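You operate a simulated robot arm through the tools that you are given. There is no shell and no other tool. Be economical: measure what you need, move in short steps, check, and stop when the job is done.

You are at the controls of a simulated robot arm. One attempt, no reset.

## Task
Set the dark oak frame on the pinner and pin two opposite corners.
Fine: half a turn of the blue knob between the pins; both flush; swing the arm clear; leave the white knob and the other frame.

Only the result counts: the job must be done as asked and must still hold three seconds after the hand-in. Knocking over, shifting, dropping, spilling or breaking anything else fails it.

## Robot
A 6-joint arm with a two-finger parallel gripper, fixed in place. Base frame: the origin is at the foot of the arm, x ahead of it, y to its left, z up; the work surface is at about z = 0. Units: mm, degrees, N and s.
With the tool pointing down near the work surface it reaches from about 180 to 460 mm from the base axis. Its first joint turns from -70.0 to 70.0 degrees. Payload 1.9 kg.
Tool frame: the origin (TCP) lies between the finger pads and is the grasp point; the fingertips stand 23 mm ahead of it; z points along the fingers, y is the line along which they close. Largest opening 94 mm; finger width 38, thickness 10; the body of the gripper, 54 by 96 mm, starts 39 mm behind the TCP.
Orientation is that of the tool frame in the base frame, as a unit quaternion [w, x, y, z]. With the fingers straight down and closing along the base's y, the tool's x points along the base's -x, its y along +y and its z along -z.

## Interface
- The arm moves only by the tool drive_tool. Its argument "rows" is a list of rows, each a list of 3 entries, a list of its own where there are three numbers: the shift along the tool's x, y, z in units of 25 mm (1.0 is 25 mm), then the turn, a rotation vector about the tool's x, y, z in units of 8 degrees (1.0 is 8 degrees), then the opening, from 0 (shut) to 1 (fully open). In form: [[[dx, dy, dz], [rx, ry, rz], hand], ...]. A call has 1 to 20 rows; each row shifts and turns the commanded pose from where the row before left it, along the tool's axes as they then stand. A call with a number of a shift or a turn outside -1 to 1 is refused whole. Rows are played at 5 a second. More than 50 mm and 8.6 degrees between two rows, or a gripper value outside its range, and nothing of the call is played. A pose out of reach is approached as far as the arm can. The call stops where the force on the tool passes 40 N (or 10 N more than at its start, if that is more) or the arm is blocked; 0.2 s more then pass. Each finger travels about 108 mm/s and halts on what it meets, pressing with about 40 N; the grip force reading is that of the motor and also rises with nothing between the fingers. The clock runs only during rows and for 0.2 s after the last one: add rows that do not move to give the fingers time. It gives the time, the measured TCP pose, the force on the tool (base axes), the opening and the grip force at its end, in the units of the frame above (readings bear some noise), with the torque about the TCP (base axes, N m) and any sound that the robot's microphone picked up, and new pictures: "pictures" is both (left out), scene, wrist or none.
- Cameras (640 x 400 px; columns grow to the right, rows downward): "scene" is fixed at [76.4, 306.7, 443.2]; the picture's right is [-0.80, -0.60, 0.00], its down [-0.27, 0.36, -0.89] and it looks along [0.54, -0.71, -0.45] (base axes); focal length 214 px, centre (320, 200). "wrist" rides on the gripper at [86, 16, -75] in the tool frame; the picture's right is [-0.18, 0.98, 0.00], its down [-0.58, -0.11, -0.81] and it looks along [-0.79, -0.15, 0.59] (tool axes); focal length 243 px, centre (320, 200). There is no depth. A picture from a camera that has moved, and an enlarged one, comes with that camera's place and axes in the base frame and with its lens. The place of the scene camera against the robot may be out by one fixed shift of up to 25 mm in any direction.
- enlarge(camera, box): a new picture of the part [left, top, right, bottom] of that camera's present view, enlarged. No time passes.
- finish_job(): hands the job in; it is judged then, once.

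Work in short steps. Places have to be worked out from the pictures, the camera data and where the tool is seen: move nearer, look again, correct. Check each grasp and each placing, and mend what went wrong. You have 120 turns and 200 pictures in all, those below and enlarged ones among them. Open the gripper and draw the arm clear of the work before you hand the job in, unless the task says otherwise; then end with one line.

The tools are called after "Emit:" as a command line: name --argument value ..., lists and objects as JSON in quotes. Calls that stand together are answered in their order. drive_tool: Moves the arm, as the interface text tells. Its arguments: {"type":"object","properties":{"rows":{"type":"array"},"pictures":{"type":"string","enum":["both","scene","wrist","none"]}},"required":["rows"]} The other tools are called the same way: enlarge (camera, box) takes an enlarged picture of a part of a camera's view; finish_job () hands the job in.

At the start:

```text
t: 0.0
ee_pos: [245.6, -64.3, 416.1]
orientation: [0.001, 0.001, 1.0, 0.002]
force: [-0.4, 0.9, -0.5]
torque: [0.01, 0.0, -0.03]
finger_gap: 94.1
gripper_force: 0.0
```

scene: 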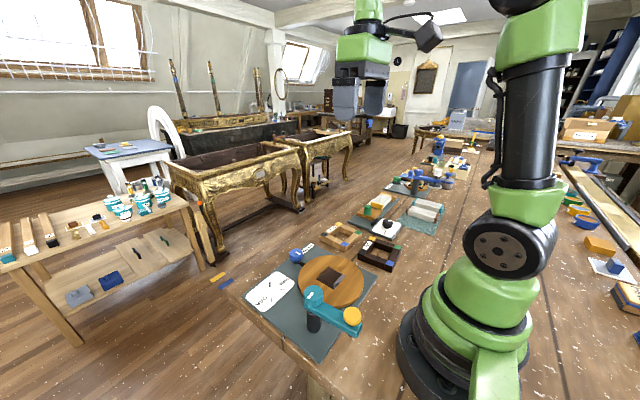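
wrist: 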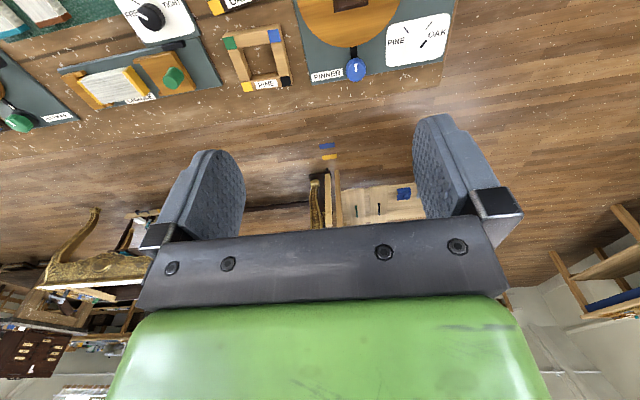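

The scene shows the pinner at the front, with frames behind it. I'll enlarge that area for details before moving.

Emit:
enlarge --camera "scene" --box '[230, 230, 400, 360]'

Emit:
enlarge --camera "scene" --box '[310, 170, 470, 280]'

Emit:
enlarge --camera "wrist" --box '[200, 0, 460, 100]'

```text
3.08 times, centred on (315, 295) of scene
camera zoom: at [76.4, 306.7, 443.2], right [-0.8, -0.6, 0.0], down [-0.27, 0.36, -0.89], along [0.54, -0.71, -0.45], focal length 660 px, centre (335, -92)
```

zoom: 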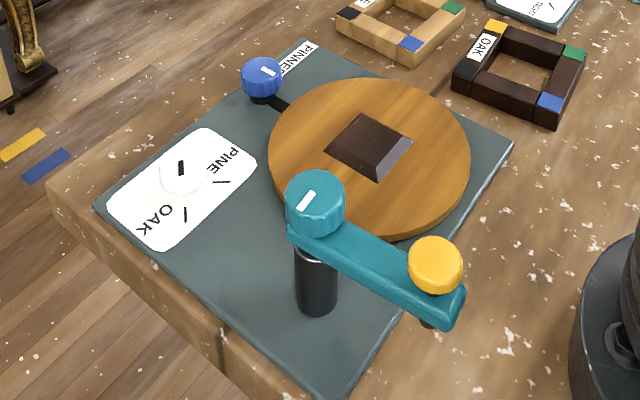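

```text
3.64 times, centred on (390, 225) of scene
camera zoom: at [76.4, 306.7, 443.2], right [-0.8, -0.6, 0.0], down [-0.27, 0.36, -0.89], along [0.54, -0.71, -0.45], focal length 780 px, centre (66, 109)
```

zoom: 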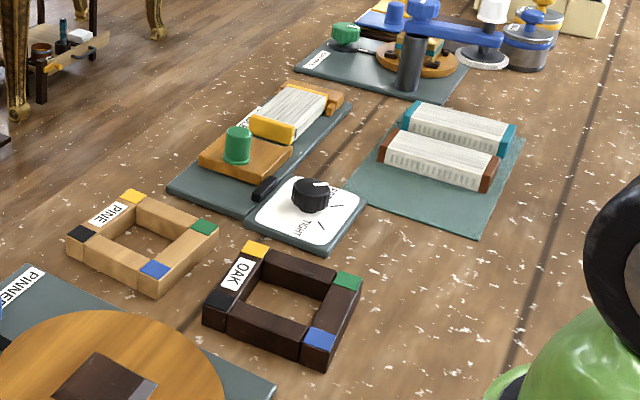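

```text
2.46 times, centred on (330, 50) of wrist
camera zoom: at [158.5, -48.2, 490.7], right [0.19, 0.98, 0.0], down [0.58, -0.11, 0.81], along [0.79, -0.15, -0.59], focal length 597 px, centre (295, 569)
```

zoom: 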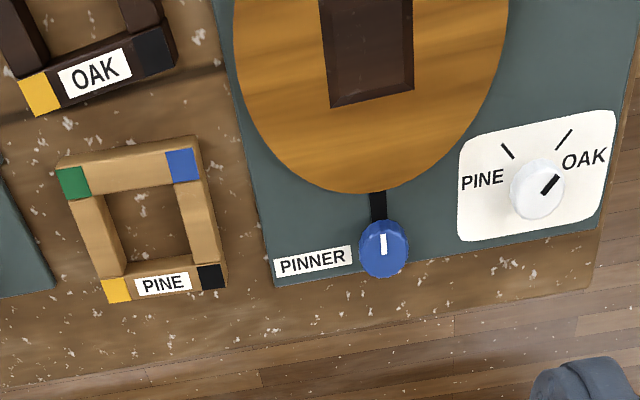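

The white knob already points at OAK. I'll tilt the tool so that the wrist camera looks more steeply down on the work.

Emit:
drive_tool --rows '[[[0, 0, 0], [0, 1, 0], 1], [[0, 0, 0], [0, 1, 0], 1], [[0, 0, 0], [0, 1, 0], 1], [[0, 0, 0], [0, 1, 0], 1], [[0, 0, 0], [0, 0, 0], 1]]' --pictures "wrist"

```text
t: 0.6
ee_pos: [246.0, -67.4, 415.4]
orientation: [-0.126, 0.006, 0.992, -0.014]
force: [105.0, -7.8, -144.9]
torque: [-3.23, 1.54, -2.46]
finger_gap: 94.1
gripper_force: 0.0
out of reach, approached as far as the arm can: row 3
stopped in row 3: the force on the tool passed its limit at 436 N (the readings are from after the stop); the commanded pose is now the measured one
camera wrist: at [180.8, -49.8, 509.1], right [0.19, 0.98, -0.07], down [0.76, -0.1, 0.64], along [0.62, -0.17, -0.77], focal length 243 px, centre (320, 200)
```

wrist: 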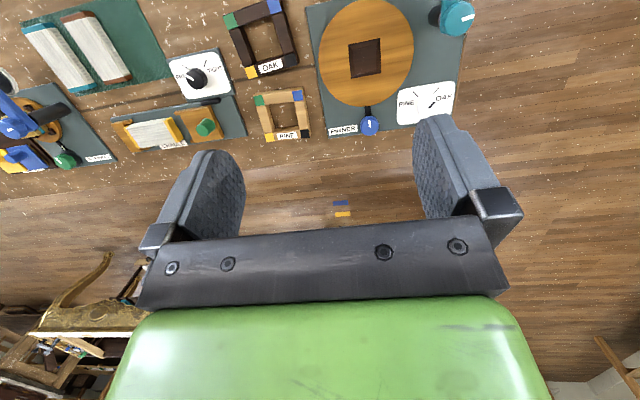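

The tilt made the arm touch itself, so I'll undo it by moving forward and tilting back. The picture is already useful: turntable at about (268, -20), oak frame at about (209, -193).

Emit:
drive_tool --rows '[[[0, 0, 0], [0, -1, 0], 1], [[0, 0, 0.3], [0, -0.8, 0], 1], [[0, 0, 1], [0, 0, 0], 1], [[0, 0, 0], [0, 0, 0], 1]]' --pictures "wrist"

```text
t: 1.6
ee_pos: [245.2, -67.9, 382.7]
orientation: [-0.002, 0.004, 1.0, -0.01]
force: [-0.3, -0.5, -0.6]
torque: [0.01, 0.02, 0.01]
finger_gap: 93.8
gripper_force: 0.0
camera wrist: at [158.3, -49.9, 456.6], right [0.19, 0.98, -0.02], down [0.58, -0.1, 0.81], along [0.79, -0.17, -0.59], focal length 243 px, centre (320, 200)
```

wrist: 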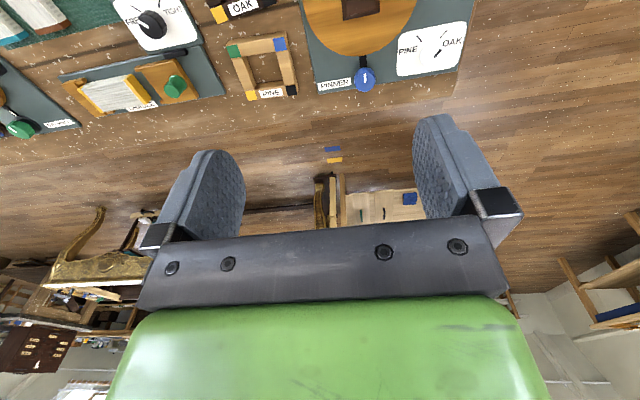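

Clear again. Next I'll shift left toward the pinner and yaw 90° so that the camera looks along -y at the pinner and the frame.

Emit:
drive_tool --rows '[[[0, 1, 0], [0, 0, 0], 1], [[0, 1, 0], [0, 0, 0], 1], [[0, 1, 0], [0, 0, 0], 1], [[0, 1, 0], [0, 0, 0], 1], [[0, 0, 0], [0, 0, 1], 1], [[0, 0, 0], [0, 0, 1], 1], [[0, 0, 0], [0, 0, 1], 1], [[0, 0, 0], [0, 0, 1], 1], [[0, 0, 0], [0, 0, 1], 1], [[0, 0, 0], [0, 0, 1], 1], [[0, 0, 0], [0, 0, 1], 1], [[0, 0, 0], [0, 0, 1], 1], [[0, 0, 0], [0, 0, 1], 1], [[0, 0, 0], [0, 0, 1], 1], [[0, 0, 0], [0, 0, 1], 1], [[0, 0, 0], [0, 0, 0], 1]]'

```text
t: 5.0
ee_pos: [244.4, 32.1, 381.3]
orientation: [0.005, 0.697, 0.717, -0.01]
force: [1.0, 1.1, -0.1]
torque: [-0.01, 0.01, 0.02]
finger_gap: 94.1
gripper_force: 0.0
camera wrist: at [259.2, 119.5, 453.7], right [0.99, -0.16, 0.0], down [-0.09, -0.57, 0.82], along [-0.13, -0.81, -0.57], focal length 243 px, centre (320, 200)
```

scene: 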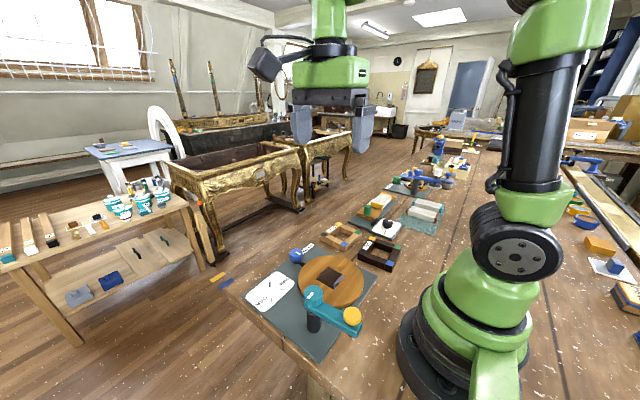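
wrist: 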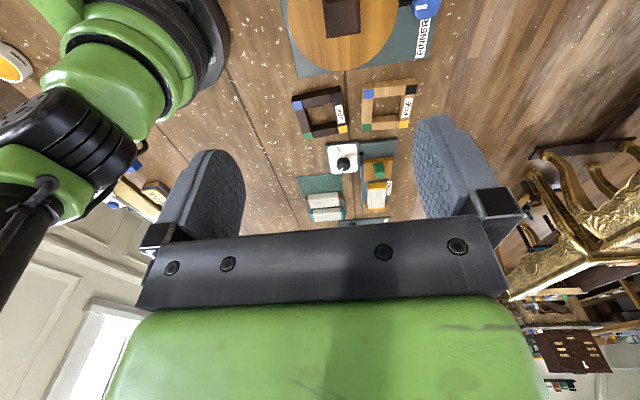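

The yaw works. I'll back up along +y (tool +x) to bring the whole pinner into view.

Emit:
drive_tool --rows '[[[1, 0, 0], [0, 0, 0], 1], [[1, 0, 0], [0, 0, 0], 1], [[1, 0, 0], [0, 0, 0], 1], [[1, 0, 0], [0, 0, 0], 1], [[1, 0, 0], [0, 0, 0], 1], [[0, 0, 0], [0, 0, 0], 1]]' --pictures "wrist"

Emit:
enlarge --camera "wrist" --box '[220, 0, 480, 160]'

```text
t: 6.4
ee_pos: [242.7, 156.0, 378.3]
orientation: [0.006, 0.696, 0.718, -0.009]
force: [0.0, 0.2, -0.2]
torque: [0.0, 0.01, -0.01]
finger_gap: 93.9
gripper_force: 0.1
camera wrist: at [255.7, 244.7, 450.5], right [0.99, -0.16, 0.0], down [-0.09, -0.57, 0.82], along [-0.13, -0.81, -0.57], focal length 243 px, centre (320, 200)
```

wrist: 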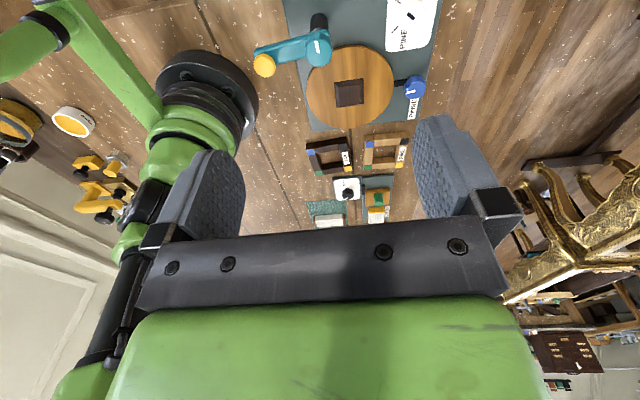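

```text
2.46 times, centred on (350, 80) of wrist
camera zoom: at [255.7, 244.7, 450.5], right [0.99, -0.16, 0.0], down [-0.09, -0.57, 0.82], along [-0.13, -0.81, -0.57], focal length 597 px, centre (246, 495)
```

zoom: 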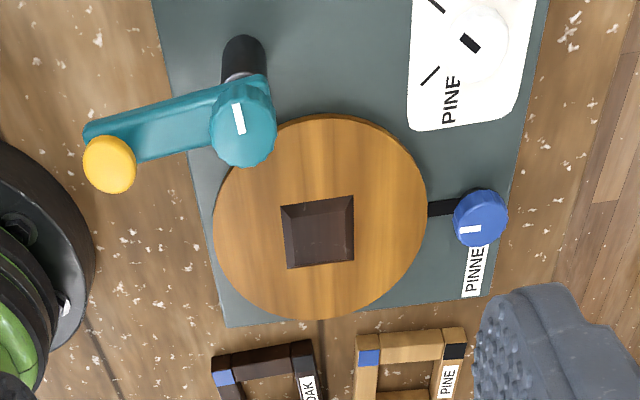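

From this view the pinner post is at about (230, 100), the pusher head near (152, 86) and the disc centre at about (271, -13). I'll move over to the oak frame at a lower height and look from there.

Emit:
drive_tool --rows '[[[-1, 0, 0], [0, 0, 0], 1], [[-1, 0, 0], [0, 0, 0], 1], [[-1, 0, 0], [0, 0, 0], 1], [[-1, 0, 0], [0, 0, 0], 1], [[-1, 0, 0], [0, 0, 0], 1], [[-1, 0, 0], [0, 0, 0], 1], [[-1, 0, 0.5], [0, 0, 0], 1], [[-1, 0, 1], [0, 0, 0], 1], [[-1, 0, 1], [0, 0, 0], 1], [[-1, 0, 1], [0, 0, 0], 1], [[-1, 0, 1], [0, 0, 0], 1], [[-1, 0, 1], [0, 0, 0], 1], [[-1, 0, 1], [0, 0, 0], 1], [[0, 0, 0.5], [0, 0, 0.25], 1], [[0, 0, 0], [0, 0, 0], 1]]' --pictures "wrist"

```text
t: 9.6
ee_pos: [250.7, -172.0, 209.8]
orientation: [0.008, 0.71, 0.704, -0.009]
force: [-0.5, -0.2, -0.1]
torque: [-0.01, 0.01, 0.03]
finger_gap: 94.2
gripper_force: 0.0
camera wrist: at [266.9, -84.2, 282.8], right [0.98, -0.19, 0.0], down [-0.11, -0.56, 0.82], along [-0.16, -0.8, -0.57], focal length 243 px, centre (320, 200)
```

wrist: 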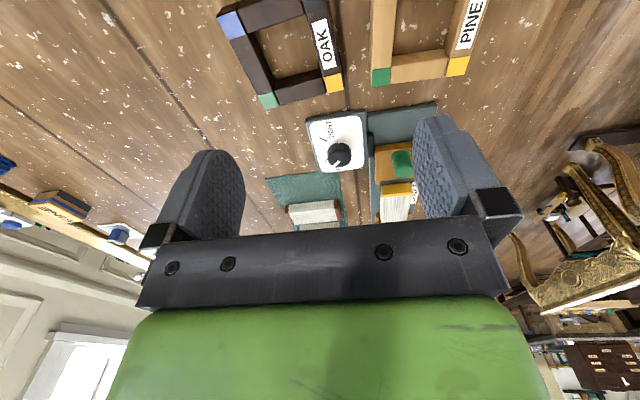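

The oak frame is at the top edge of the view. I'll move back a little toward +y and -x to see it whole.

Emit:
drive_tool --rows '[[[1, -1, 0], [0, 0, 0], 1], [[0.5, -0.6, 0], [0, 0, 0], 1], [[0, 0, 0], [0, 0, 0], 1]]' --pictures "wrist"

Emit:
enlarge --camera "wrist" --box '[220, 0, 460, 150]'

```text
t: 10.4
ee_pos: [211.5, -134.9, 209.6]
orientation: [0.006, 0.709, 0.705, -0.009]
force: [-0.4, -0.5, 0.9]
torque: [-0.02, -0.01, 0.0]
finger_gap: 94.2
gripper_force: 0.1
camera wrist: at [226.9, -46.7, 282.8], right [0.98, -0.19, 0.0], down [-0.11, -0.56, 0.82], along [-0.16, -0.8, -0.57], focal length 243 px, centre (320, 200)
```

wrist: 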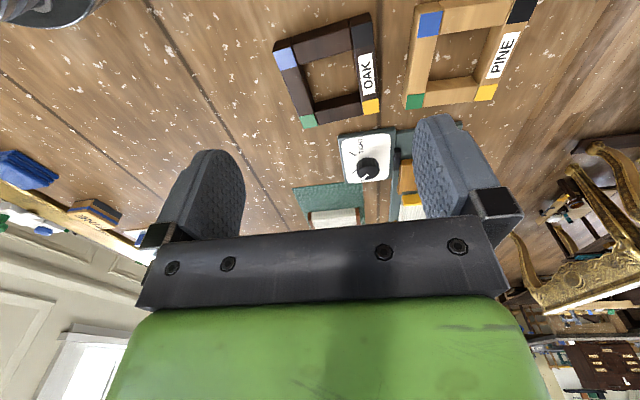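

```text
2.67 times, centred on (340, 75) of wrist
camera zoom: at [226.9, -46.7, 282.8], right [0.98, -0.19, 0.0], down [-0.11, -0.56, 0.82], along [-0.16, -0.8, -0.57], focal length 647 px, centre (267, 533)
```

zoom: 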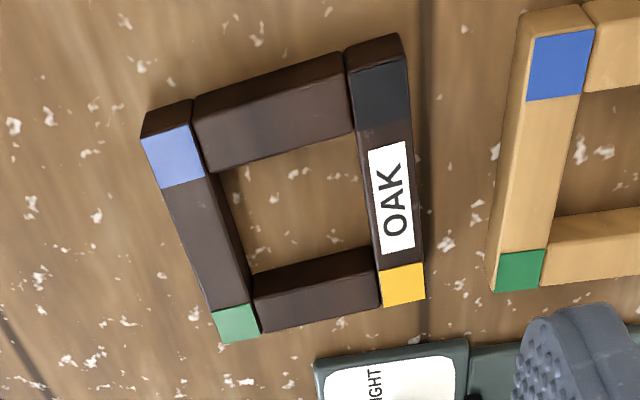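

The oak frame measures about 99 mm square (centre about (211, -195)), 22 mm tall, with bars about 19 mm wide, so it has to be gripped by one bar. Now a close look at the boss and disc.

Emit:
drive_tool --rows '[[[1, 0, 0], [0, 0, 0], 1], [[1, 0, 0], [0, 0, 0], 1], [[1, 0.5, 0], [0, 0, 0], 1], [[1, 0.5, 0], [0, 0, 0], 1], [[1, 0.5, 0], [0, 0, 0], 1], [[1, 0, 0], [0, 0, 0], 1], [[1, 0, 0], [0, 0, 0], 1], [[0, 0, 0], [0, 0, 0], 1]]' --pictures "wrist"

Emit:
enlarge --camera "wrist" --box '[200, 0, 460, 160]'

```text
t: 12.2
ee_pos: [250.2, 40.4, 205.8]
orientation: [0.007, 0.709, 0.705, -0.01]
force: [1.2, 0.3, -0.1]
torque: [0.03, 0.01, 0.01]
finger_gap: 94.0
gripper_force: 0.1
camera wrist: at [266.4, 128.4, 278.6], right [0.98, -0.19, 0.0], down [-0.11, -0.56, 0.82], along [-0.16, -0.8, -0.57], focal length 243 px, centre (320, 200)
```

wrist: 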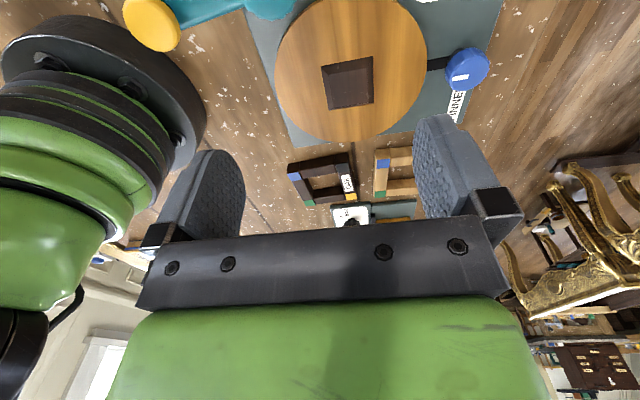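

```text
2.46 times, centred on (330, 80) of wrist
camera zoom: at [266.4, 128.4, 278.6], right [0.98, -0.19, 0.0], down [-0.11, -0.56, 0.82], along [-0.16, -0.8, -0.57], focal length 597 px, centre (295, 495)
```

zoom: 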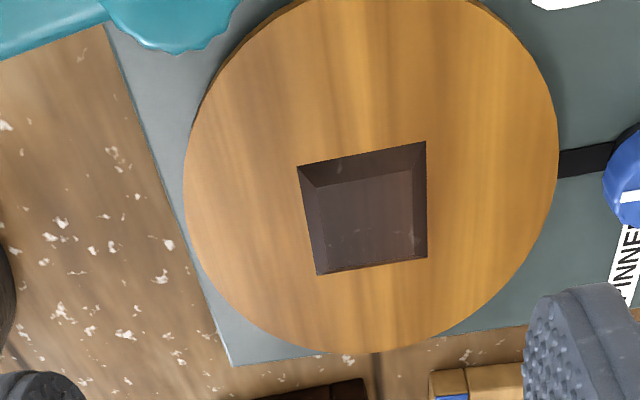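

The boss is a low tapered block, with a base of about 54 mm centred at (269.5, -22) and axis-aligned. I'll zoom in to judge its height.

Emit:
enlarge --camera "wrist" --box '[310, 50, 390, 120]'

Emit:
enlarge --camera "scene" --box '[295, 240, 385, 340]'

```text
5.71 times, centred on (350, 85) of wrist
camera zoom: at [266.4, 128.4, 278.6], right [0.98, -0.19, 0.0], down [-0.11, -0.56, 0.82], along [-0.16, -0.8, -0.57], focal length 1386 px, centre (149, 857)
```

zoom: 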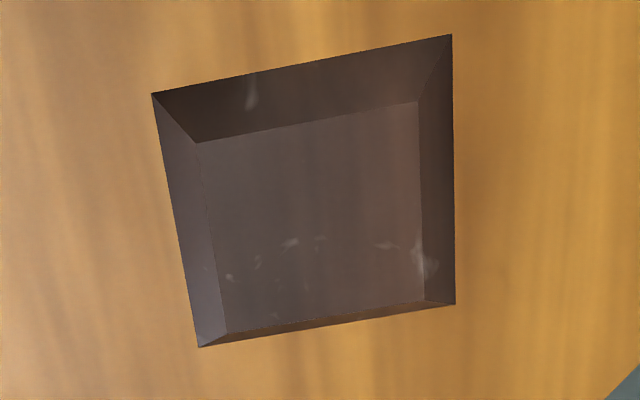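

```text
4.00 times, centred on (340, 290) of scene
camera zoom: at [76.4, 306.7, 443.2], right [-0.8, -0.6, 0.0], down [-0.27, 0.36, -0.89], along [0.54, -0.71, -0.45], focal length 858 px, centre (240, -160)
```

zoom: 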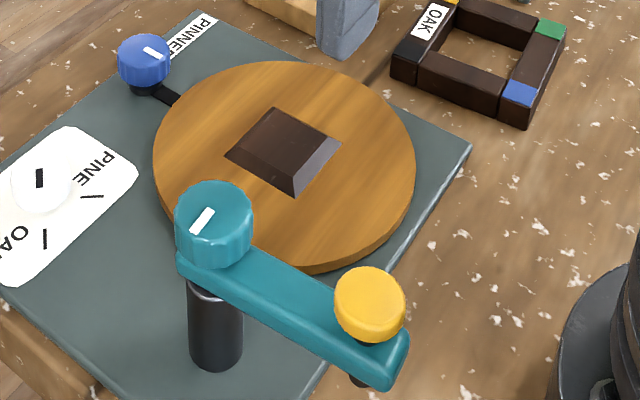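

The boss is only about 7 mm high, so I can grip the upper part of a bar without hitting it. I'll go above the frame bar nearest the base (centre about (170.5, -197)) and yaw to the frame's tilt of about 3.7°.

Emit:
drive_tool --rows '[[[-1, 0, 0], [0, 0, 0], 0.5], [[-1, 0, 0], [0, 0, 0], 0.5], [[-1, 0, 0], [0, 0, 0], 0.5], [[-1, 0, 0], [0, 0, 0], 0.5], [[-1, -0.5, 0], [0, 0, 0], 0.5], [[-1, -0.5, 0], [0, 0, 0], 0.5], [[-1, -0.5, 0], [0, 0, 0], 0.5], [[-1, -0.5, 0.3], [0, 0, 0], 0.5], [[-1, -0.6, 1], [0, 0, 0], 0.5], [[-0.5, -0.6, 1], [0, 0, 0], 0.5], [[0, 0, 1], [0, 0, -0.46], 0.5], [[0, 0, 0], [0, 0, 0], 0.5]]'

Emit:
enlarge --camera "wrist" --box '[220, 0, 460, 150]'

```text
t: 14.8
ee_pos: [167.5, -198.4, 128.8]
orientation: [0.006, 0.686, 0.728, -0.009]
force: [-0.5, -1.3, -0.7]
torque: [0.01, 0.02, 0.0]
finger_gap: 47.0
gripper_force: 0.0
camera wrist: at [178.6, -109.8, 200.9], right [0.99, -0.13, 0.0], down [-0.07, -0.57, 0.82], along [-0.1, -0.81, -0.57], focal length 243 px, centre (320, 200)
```

scene: 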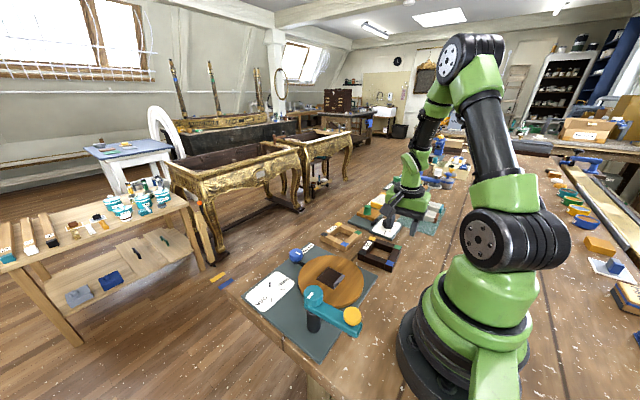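
wrist: 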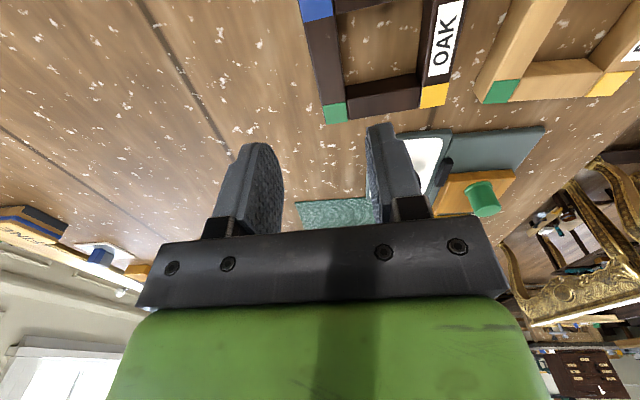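

```text
2.67 times, centred on (340, 75) of wrist
camera zoom: at [178.6, -109.8, 200.9], right [0.99, -0.13, 0.0], down [-0.07, -0.57, 0.82], along [-0.1, -0.81, -0.57], focal length 647 px, centre (267, 533)
```

zoom: 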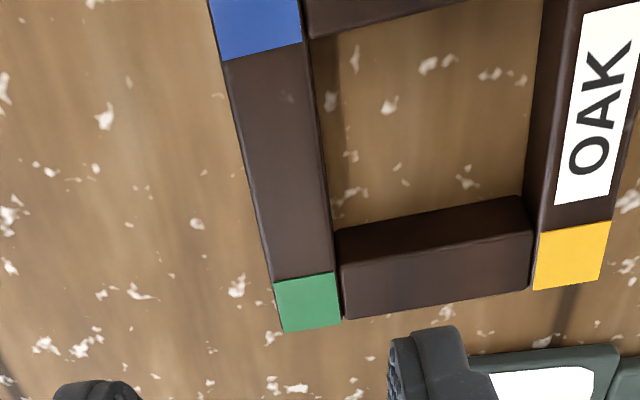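

The bar centre line at y=-197 is at x≈172.6, tilted about 5°. I'll correct by 5 mm and 1.2°, descend to TCP z≈34 and close.

Emit:
drive_tool --rows '[[[0, 0.2, 1], [0, 0, -0.15], 0.5], [[0, 0, 1], [0, 0, 0], 0.5], [[0, 0, 1], [0, 0, 0], 0.5], [[0, 0, 0.75], [0, 0, 0], 0.5], [[0, 0, 0], [0, 0, 0], 0.5]]' --pictures "both"

Emit:
enlarge --camera "scene" --box '[330, 200, 450, 290]'

```text
t: 16.0
ee_pos: [171.6, -199.5, 34.8]
orientation: [0.007, 0.679, 0.735, -0.008]
force: [0.3, 0.4, -0.3]
torque: [0.01, 0.0, 0.02]
finger_gap: 46.8
gripper_force: 0.1
camera wrist: at [181.0, -111.3, 107.5], right [0.99, -0.11, 0.0], down [-0.06, -0.57, 0.82], along [-0.09, -0.81, -0.57], focal length 243 px, centre (320, 200)
```

scene: 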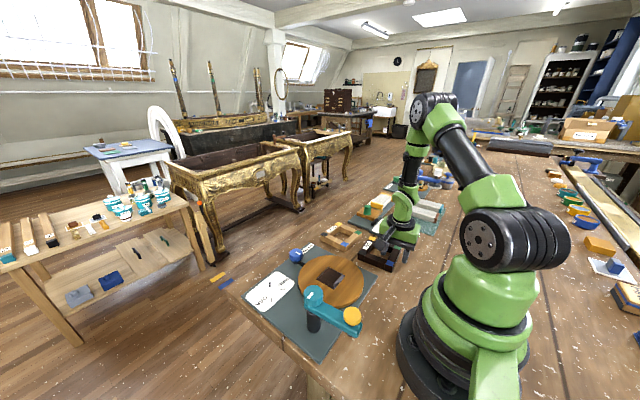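
wrist: 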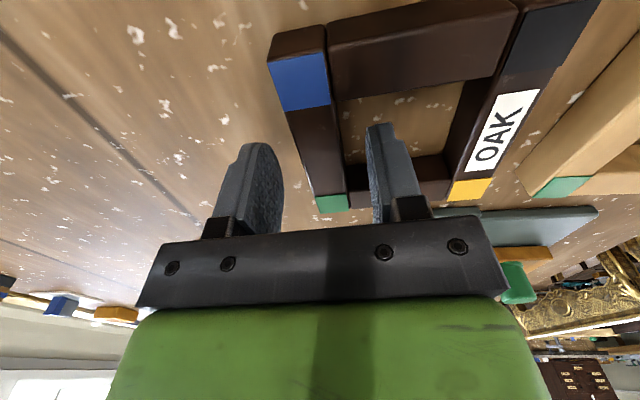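

```text
4.44 times, centred on (390, 245) of scene
camera zoom: at [76.4, 306.7, 443.2], right [-0.8, -0.6, 0.0], down [-0.27, 0.36, -0.89], along [0.54, -0.71, -0.45], focal length 953 px, centre (9, 0)
```

zoom: 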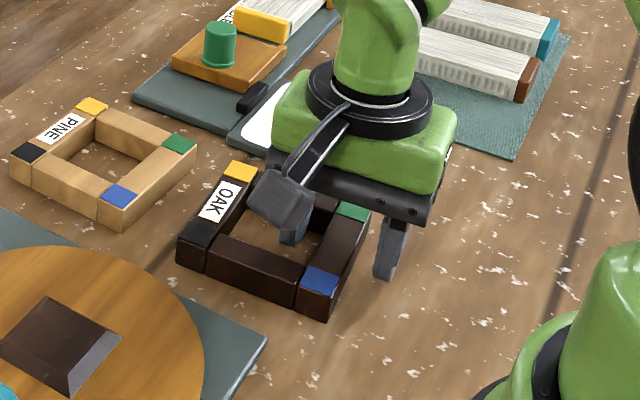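

The fingers straddle the bar, so I'll close on it.

Emit:
drive_tool --rows '[[[0, 0, 0], [0, 0, 0], 0.25], [[0, 0, 0], [0, 0, 0], 0.1], [[0, 0, 0], [0, 0, 0], 0.1], [[0, 0, 0], [0, 0, 0], 0.1], [[0, 0, 0], [0, 0, 0], 0.1]]' --pictures "wrist"

```text
t: 17.2
ee_pos: [172.2, -200.2, 35.8]
orientation: [0.006, 0.678, 0.735, -0.009]
force: [-0.4, 0.5, 1.3]
torque: [-0.02, -0.02, 0.03]
finger_gap: 20.0
gripper_force: 40.0
camera wrist: at [181.0, -111.2, 107.8], right [0.99, -0.11, 0.0], down [-0.06, -0.57, 0.82], along [-0.09, -0.81, -0.57], focal length 243 px, centre (320, 200)
```

wrist: 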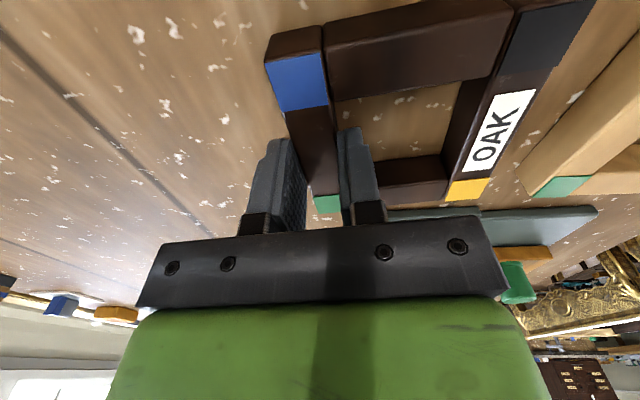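

Gripped at 20 mm. I'll lift 75 mm and check the hold.

Emit:
drive_tool --rows '[[[0, 0, -0.5], [0, 0, 0], 0.1], [[0, 0, -0.5], [0, 0, 0], 0.1], [[0, 0, -1], [0, 0, 0], 0.1], [[0, 0, -1], [0, 0, 0], 0.1], [[0, 0, 0], [0, 0, 0], 0.1]]' --pictures "both"

Emit:
enlarge --camera "scene" --box '[330, 180, 450, 280]'

```text
t: 18.4
ee_pos: [171.4, -198.1, 110.4]
orientation: [0.006, 0.678, 0.735, -0.009]
force: [0.4, 0.0, -0.9]
torque: [-0.03, 0.02, 0.0]
finger_gap: 19.9
gripper_force: 40.4
camera wrist: at [180.8, -109.3, 182.5], right [0.99, -0.11, 0.0], down [-0.06, -0.57, 0.82], along [-0.09, -0.81, -0.57], focal length 243 px, centre (320, 200)
```

scene: 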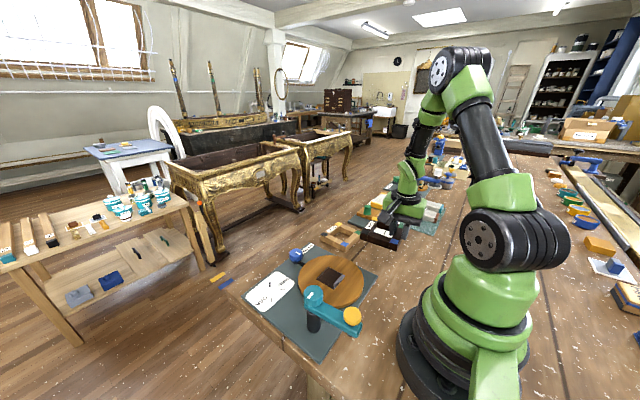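
wrist: 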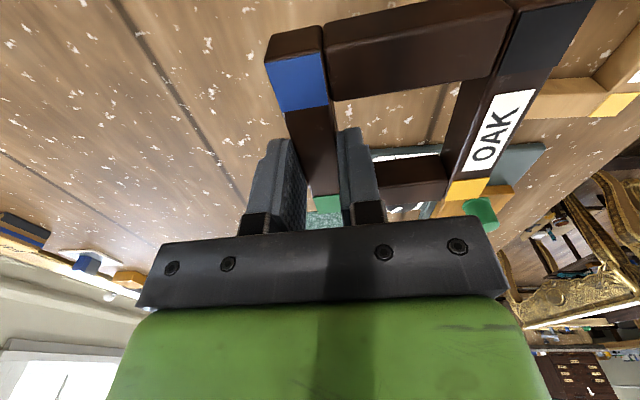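

```text
4.00 times, centred on (390, 230) of scene
camera zoom: at [76.4, 306.7, 443.2], right [-0.8, -0.6, 0.0], down [-0.27, 0.36, -0.89], along [0.54, -0.71, -0.45], focal length 858 px, centre (40, 80)
```

zoom: 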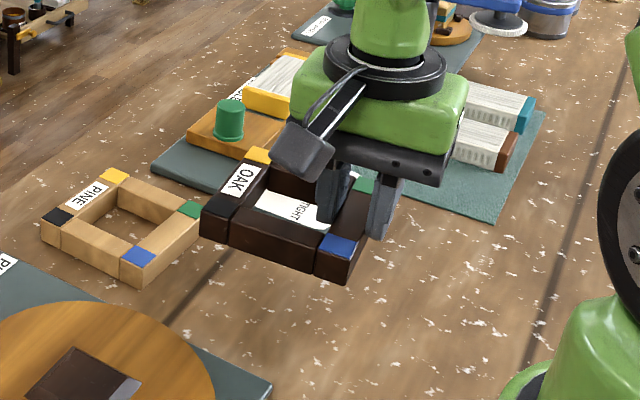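

The frame is held level. I'll carry it over and yaw back to the 0° orientation, so that the wrist camera stays on the base side and clear of the pinner post, and hover above the disc.

Emit:
drive_tool --rows '[[[0, 0, -1], [0, 0, 0], 0.1], [[0, 0, -1], [0, 0, 0], 0.1], [[0.857, 0.738, 0], [0, 0, 0], 0.1], [[0.857, 0.738, 0], [0, 0, 0], 0.1], [[0.857, 0.738, 0], [0, 0, 0], 0.1], [[0.857, 0.738, 0], [0, 0, 0], 0.1], [[0.857, 0.738, 0], [0, 0, 0], 0.1], [[0.857, 0.738, 0], [0, 0, 0], 0.1], [[0, 0, 0], [0, 0, -0.97], 0.1], [[0, 0, 0], [0, 0, -0.97], 0.1], [[0, 0, 0], [0, 0, -0.97], 0.1], [[0, 0, 0], [0, 0, -0.97], 0.1], [[0, 0, 0], [0, 0, -0.97], 0.1], [[0, 0, 0], [0, 0, -0.97], 0.1], [[0, 0, 0], [0, 0, -0.97], 0.1], [[0, 0, 0], [0, 0, -0.97], 0.1], [[0, 0, 0], [0, 0, -0.97], 0.1], [[0, 0, 0], [0, 0, -0.97], 0.1]]' --pictures "none"

Emit:
drive_tool --rows '[[[0, 0, 0.5], [0, 0, -0.97], 0.1], [[0, 0, 0], [0, 0, 0], 0.1]]' --pictures "both"

Emit:
enlarge --camera "scene" --box '[270, 200, 420, 340]'

```text
t: 22.2
ee_pos: [272.6, -61.5, 157.5]
orientation: [0.0, 0.067, 0.998, -0.012]
force: [-0.2, -0.2, -1.9]
torque: [-0.05, -0.01, -0.04]
finger_gap: 20.2
gripper_force: 40.1
```

```text
t: 22.8
ee_pos: [271.5, -60.0, 143.0]
orientation: [-0.001, 0.0, 1.0, -0.012]
force: [-0.6, -0.2, -0.5]
torque: [-0.02, -0.01, 0.01]
finger_gap: 20.3
gripper_force: 40.2
camera wrist: at [185.8, -43.2, 218.8], right [0.18, 0.98, -0.02], down [0.58, -0.09, 0.81], along [0.79, -0.16, -0.59], focal length 243 px, centre (320, 200)
```

scene: 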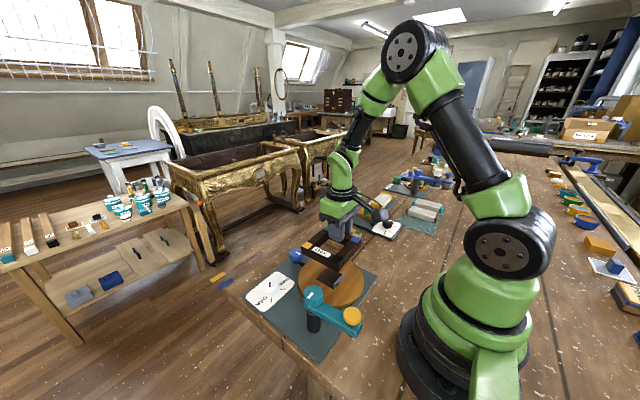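
wrist: 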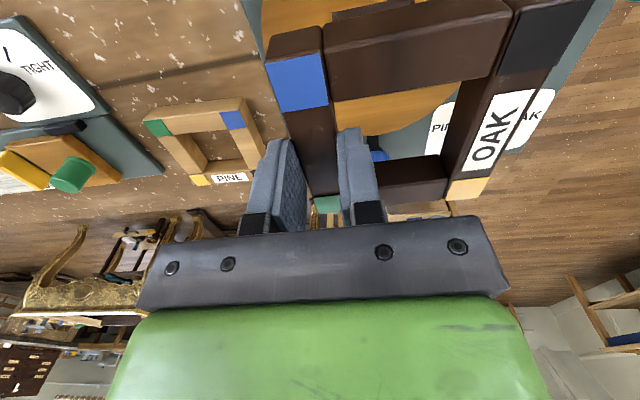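

```text
2.86 times, centred on (345, 270) of scene
camera zoom: at [76.4, 306.7, 443.2], right [-0.8, -0.6, 0.0], down [-0.27, 0.36, -0.89], along [0.54, -0.71, -0.45], focal length 613 px, centre (249, 0)
```

zoom: 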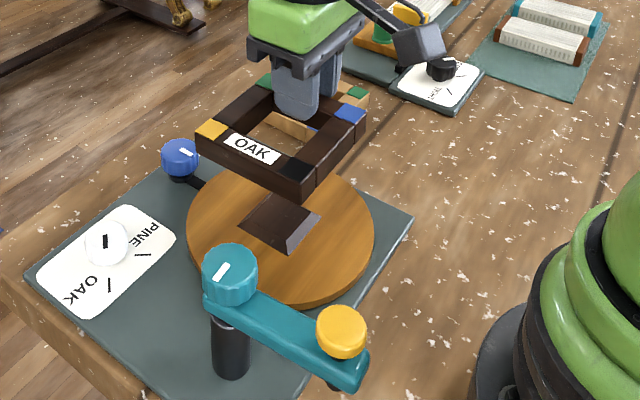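

Position matches the estimate. I'll lower to just above the boss and look.

Emit:
drive_tool --rows '[[[0, -0.06, 1], [0, 0, 0], 0.1], [[0, 0, 1], [0, 0, 0], 0.1], [[0, 0, 0.5], [0, 0, 0], 0.1], [[0, 0, 0], [0, 0, 0], 0.1]]' --pictures "wrist"

Emit:
enlarge --camera "wrist" --box '[240, 0, 560, 200]'

Emit:
enlarge --camera "scene" --box '[270, 220, 400, 340]'

```text
t: 23.8
ee_pos: [272.8, -63.1, 82.9]
orientation: [-0.003, 0.001, 1.0, -0.012]
force: [-0.1, 0.4, -1.7]
torque: [-0.05, -0.02, -0.04]
finger_gap: 20.0
gripper_force: 40.0
camera wrist: at [185.9, -46.0, 156.3], right [0.19, 0.98, -0.02], down [0.58, -0.09, 0.81], along [0.79, -0.16, -0.59], focal length 243 px, centre (320, 200)
```

wrist: 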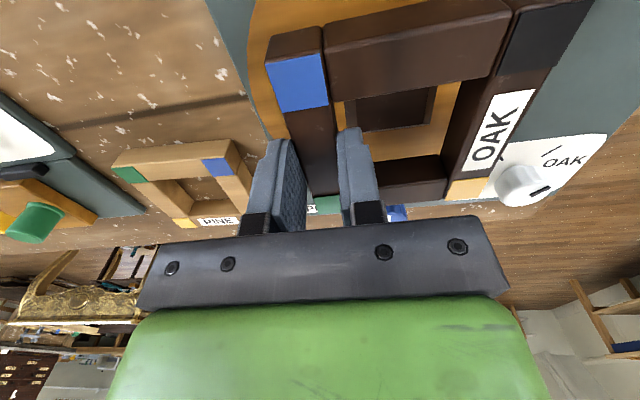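

```text
2.00 times, centred on (400, 100) of wrist
camera zoom: at [185.9, -46.0, 156.3], right [0.19, 0.98, -0.02], down [0.58, -0.09, 0.81], along [0.79, -0.16, -0.59], focal length 485 px, centre (160, 400)
```

zoom: 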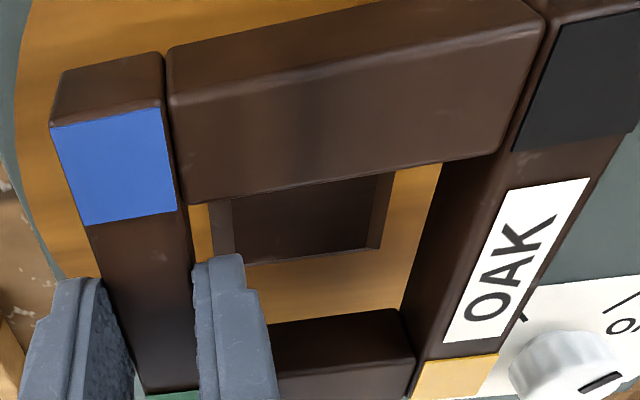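

```text
3.33 times, centred on (335, 280) of scene
camera zoom: at [76.4, 306.7, 443.2], right [-0.8, -0.6, 0.0], down [-0.27, 0.36, -0.89], along [0.54, -0.71, -0.45], focal length 715 px, centre (270, -67)
```

zoom: 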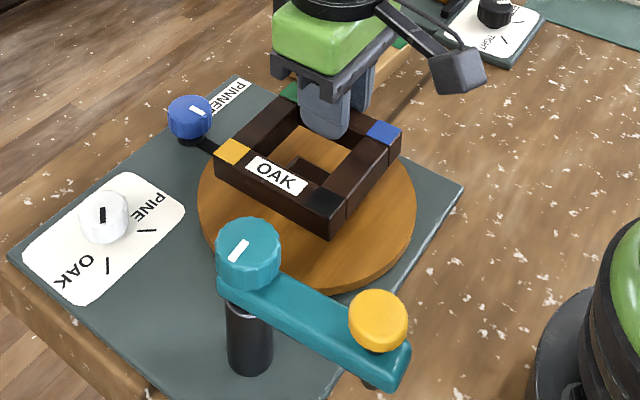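

Frame centre and boss agree within about 2 mm. Lowering the last part gently.

Emit:
drive_tool --rows '[[[0.03, 0.03, 0.4], [0, 0, 0], 0.1], [[0, 0, 0.3], [0, 0, 0], 0.1], [[0, 0, 0.15], [0, 0, 0], 0.1], [[0, 0, 0.15], [0, 0, 0], 0.1], [[0, 0, 0], [0, 0, 0], 0.1]]' --pictures "none"

```text
t: 25.0
ee_pos: [270.3, -63.8, 57.0]
orientation: [-0.001, 0.001, 1.0, -0.011]
force: [-0.1, 0.2, 2.8]
torque: [0.25, -0.19, 0.01]
finger_gap: 20.2
gripper_force: 40.3
```

There is light contact at z=57. Lowering a little more to find the seat.

Emit:
drive_tool --rows '[[[0, 0, 0.06], [0, 0, 0], 0.1], [[0, 0, 0.06], [0, 0, 0], 0.1], [[0, 0, 0], [0, 0, 0], 0.1]]' --pictures "wrist"

Emit:
enlarge --camera "scene" --box '[280, 230, 390, 320]'

```text
t: 25.8
ee_pos: [271.5, -65.0, 53.4]
orientation: [-0.001, 0.001, 1.0, -0.011]
force: [-3.3, 4.0, 26.7]
torque: [0.33, -0.55, 0.06]
finger_gap: 20.4
gripper_force: 39.6
camera wrist: at [184.9, -46.2, 128.4], right [0.19, 0.98, -0.02], down [0.58, -0.09, 0.81], along [0.79, -0.16, -0.59], focal length 243 px, centre (320, 200)
```

wrist: 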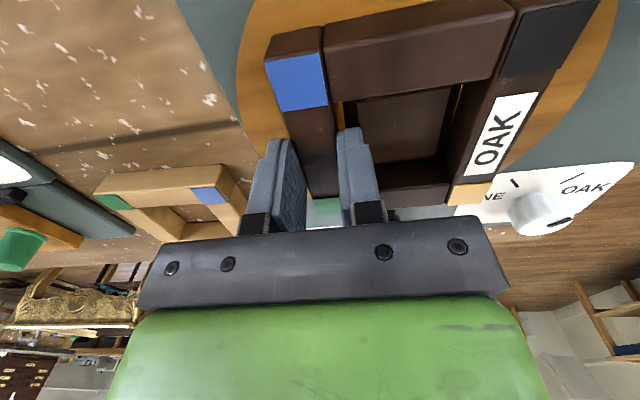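

```text
4.44 times, centred on (335, 275) of scene
camera zoom: at [76.3, 306.7, 443.2], right [-0.8, -0.6, 0.0], down [-0.27, 0.36, -0.89], along [0.54, -0.71, -0.45], focal length 953 px, centre (253, -133)
```

zoom: 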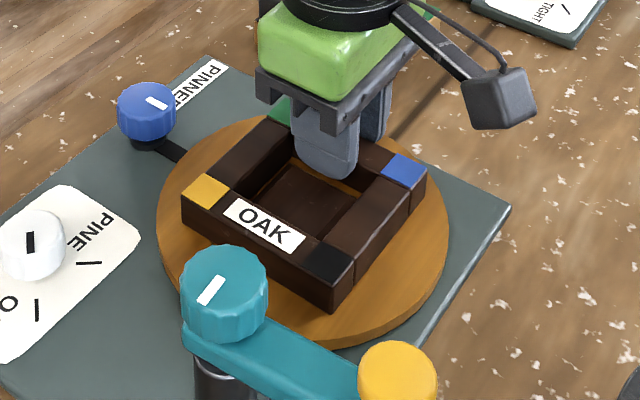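

Upward force of about 27 N suggests it is seated or nearly so. I'll ease up 1 mm, open a little to release, and look.

Emit:
drive_tool --rows '[[[0, 0, -0.04], [0, 0, 0], 0.2], [[0, 0, 0], [0, 0, 0], 0.36], [[0, 0, 0], [0, 0, 0], 0.36], [[0, 0, 0], [0, 0, 0], 0.36]]' --pictures "wrist"

Emit:
enlarge --camera "scene" --box '[280, 230, 390, 320]'

Emit:
enlarge --camera "wrist" --box '[240, 0, 560, 220]'

```text
t: 26.8
ee_pos: [271.4, -63.2, 54.0]
orientation: [-0.002, 0.0, 1.0, -0.012]
force: [0.1, 1.0, 0.5]
torque: [0.01, -0.04, 0.01]
finger_gap: 34.0
gripper_force: 0.1
camera wrist: at [184.7, -46.4, 129.1], right [0.19, 0.98, -0.02], down [0.58, -0.09, 0.81], along [0.79, -0.16, -0.59], focal length 243 px, centre (320, 200)
```

wrist: 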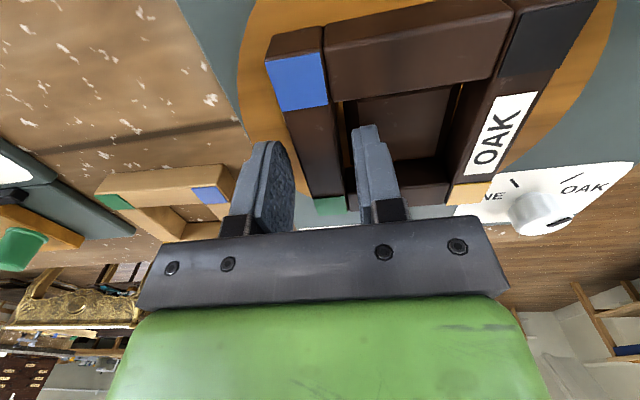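

```text
4.44 times, centred on (335, 275) of scene
camera zoom: at [76.4, 306.7, 443.2], right [-0.8, -0.6, 0.0], down [-0.27, 0.36, -0.89], along [0.54, -0.71, -0.45], focal length 953 px, centre (253, -133)
```

zoom: 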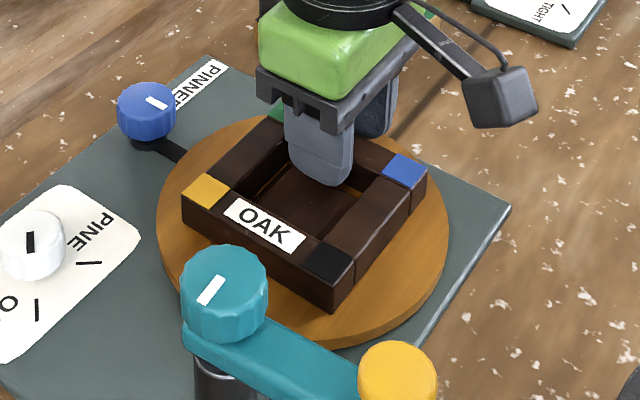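

```text
1.82 times, centred on (400, 110) of wrist
camera zoom: at [184.7, -46.4, 129.1], right [0.19, 0.98, -0.02], down [0.58, -0.09, 0.81], along [0.79, -0.16, -0.59], focal length 441 px, centre (174, 364)
```

zoom: 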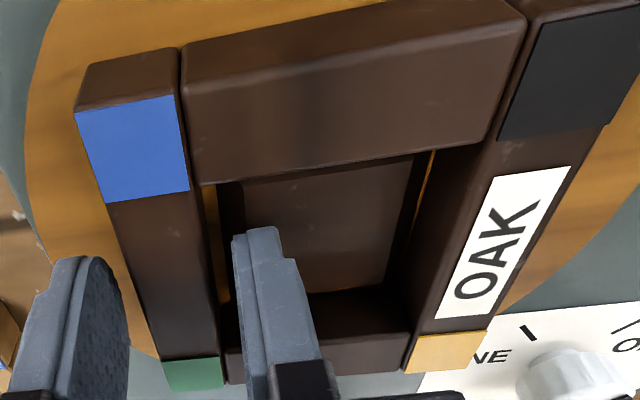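

The frame is seated around the boss with even gaps. I'll retract upward, then move over the teal pivot with the 90° yaw to look at the arm from closer up.

Emit:
drive_tool --rows '[[[0, 0, -0.4], [0, 0, 0], 0.36], [[0, 0, -1], [0, 0, 0], 0.36], [[0, 0, -1], [0, 0, 0], 0.36], [[0, 0, -1], [0, 0, 0], 0.36], [[0, 0, -1], [0, 0, 0], 0.36], [[0, 0, -1], [0, 0, 0], 0.36], [[0, 0, -1], [0, 0, 0], 0.5], [[0, 0, 0], [0, 0, 1], 0.5], [[0, 0, 0], [0, 0, 1], 0.5], [[0, 0, 0], [0, 0, 1], 0.5], [[0, 0, 0], [0, 0, 1], 0.5], [[0, 0, 0], [0, 0, 1], 0.5], [[0, 0, 0], [0, 0, 1], 0.5], [[0, 0, 0], [0, 0, 1], 0.5], [[0, 0, 0], [0, 0, 1], 0.5], [[0, 0, 0], [0, 0, 1], 0.5], [[0, 0, 0], [0, 0, 1], 0.5], [[0, 0, 0], [0, 0, 1], 0.5], [[0, 0, 0], [0, 0, 0], 0.5]]' --pictures "none"

Emit:
drive_tool --rows '[[[1, -0.28, 0], [0, 0, 0.2], 0.5], [[1, -0.28, 0], [0, 0, 0], 0.5], [[1, -0.28, 0], [0, 0, 0], 0.5], [[1, -0.28, 0], [0, 0, 0], 0.5], [[1, -0.28, 0], [0, 0, 0], 0.5], [[1, -0.28, 0], [0, 0, 0], 0.5], [[0.5, 0, 0], [0, 0, 0], 0.5], [[0, 0, 0], [0, 0, 0], 0.5]]' --pictures "both"

Emit:
enlarge --camera "wrist" --box '[180, 0, 460, 160]'

```text
t: 30.8
ee_pos: [272.3, -60.2, 214.8]
orientation: [0.007, 0.696, 0.718, -0.009]
force: [-0.3, 0.1, 0.9]
torque: [-0.02, 0.0, 0.0]
finger_gap: 46.7
gripper_force: 0.0
```

```text
t: 32.6
ee_pos: [226.5, 101.4, 210.8]
orientation: [0.006, 0.705, 0.709, -0.011]
force: [0.0, -0.5, -0.5]
torque: [0.03, -0.01, -0.01]
finger_gap: 47.0
gripper_force: 0.1
camera wrist: at [243.8, 189.5, 283.8], right [0.98, -0.18, 0.0], down [-0.1, -0.56, 0.82], along [-0.15, -0.81, -0.57], focal length 243 px, centre (320, 200)
```

scene: 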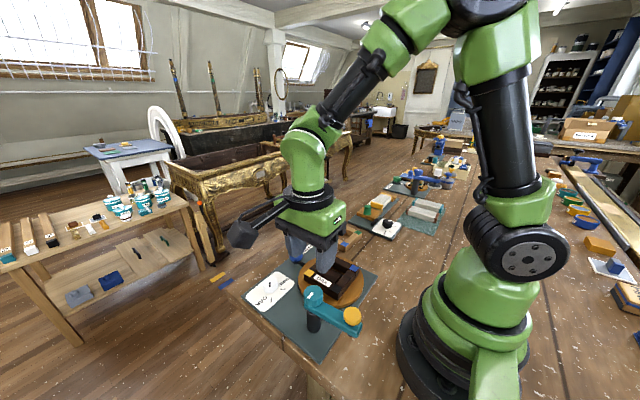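
wrist: 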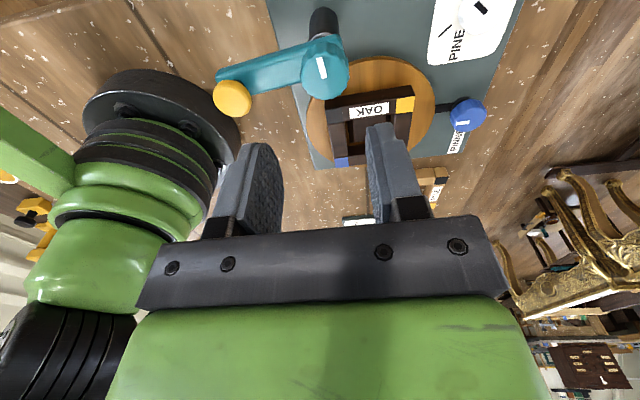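

```text
2.29 times, centred on (320, 80) of wrist
camera zoom: at [243.8, 189.5, 283.8], right [0.98, -0.18, 0.0], down [-0.1, -0.56, 0.82], along [-0.15, -0.81, -0.57], focal length 555 px, centre (320, 474)
```

zoom: 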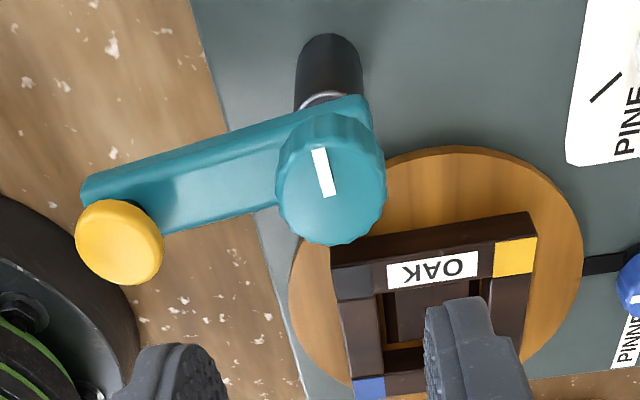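

The pivot knob is centred at about (230, 97), its top is at z≈109 and it is about 33 mm across. I'll descend around it in two stages.

Emit:
drive_tool --rows '[[[-0.18, 0.14, 1], [0, 0, 0], 0.55], [[0, 0, 1], [0, 0, 0], 0.55], [[0, 0, 1], [0, 0, 0], 0.55], [[0, 0, 0.2], [0, 0, 0], 0.55], [[0, 0, 0], [0, 0, 0], 0.55]]' --pictures "wrist"

Emit:
enlarge --camera "scene" --box '[260, 240, 400, 350]'

```text
t: 33.8
ee_pos: [232.1, 94.7, 131.2]
orientation: [0.006, 0.705, 0.709, -0.01]
force: [0.9, 0.5, -0.1]
torque: [-0.02, -0.01, 0.0]
finger_gap: 51.7
gripper_force: 0.1
camera wrist: at [247.5, 182.9, 203.8], right [0.98, -0.18, 0.0], down [-0.1, -0.56, 0.82], along [-0.15, -0.81, -0.57], focal length 243 px, centre (320, 200)
```

wrist: 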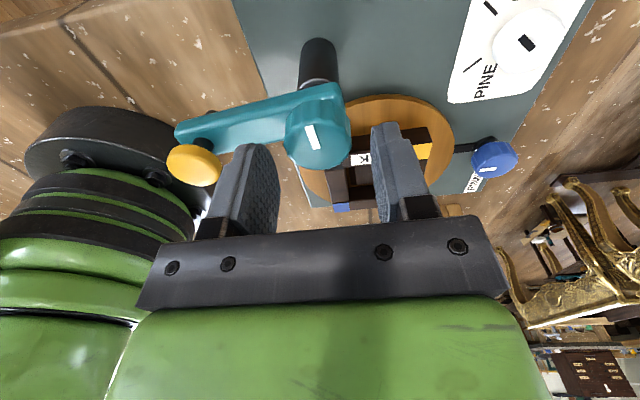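

```text
3.64 times, centred on (330, 295) of scene
camera zoom: at [76.4, 306.7, 443.2], right [-0.8, -0.6, 0.0], down [-0.27, 0.36, -0.89], along [0.54, -0.71, -0.45], focal length 780 px, centre (284, -146)
```

zoom: 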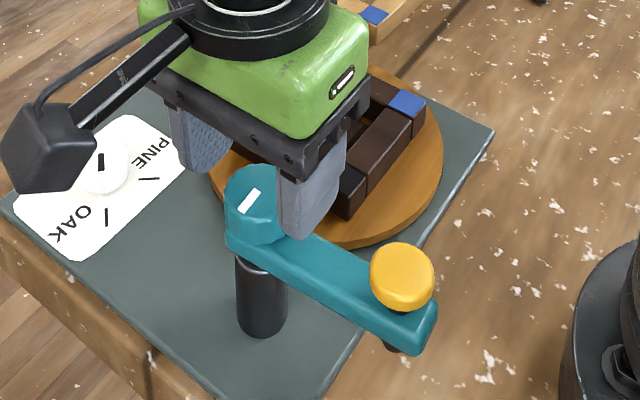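

The knob is at about (230, 98). I'll nudge into place, descend 15 mm and grip.

Emit:
drive_tool --rows '[[[0.1, -0.07, 0.3], [0, 0, 0], 0.55], [[0, 0, 0.3], [0, 0, 0], 0.55], [[0, 0, 0], [0, 0, 0], 0.2], [[0, 0, 0], [0, 0, 0], 0.2], [[0, 0, 0], [0, 0, 0], 0.2], [[0, 0, 0], [0, 0, 0], 0.2]]' --pictures "scene"

Emit:
enlarge --camera "scene" --box '[260, 240, 400, 350]'

```text
t: 35.2
ee_pos: [230.5, 97.2, 117.9]
orientation: [0.006, 0.705, 0.709, -0.008]
force: [10.8, 3.6, -8.3]
torque: [0.26, -0.65, 0.01]
finger_gap: 35.3
gripper_force: 45.2
```

scene: 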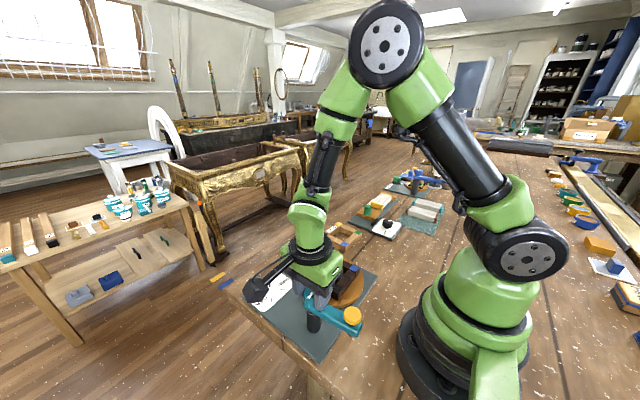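

```text
3.64 times, centred on (330, 295) of scene
camera zoom: at [76.4, 306.7, 443.2], right [-0.8, -0.6, 0.0], down [-0.27, 0.36, -0.89], along [0.54, -0.71, -0.45], focal length 780 px, centre (284, -146)
```

zoom: 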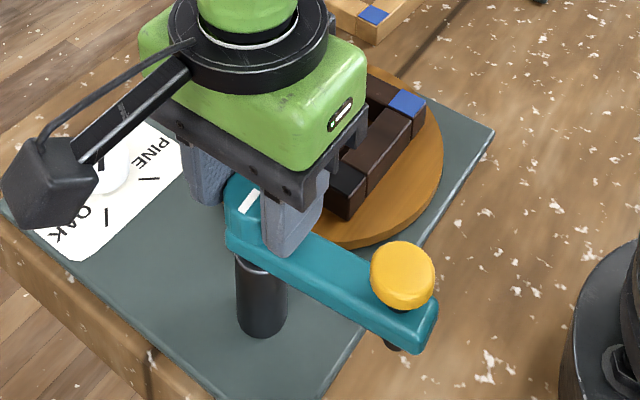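

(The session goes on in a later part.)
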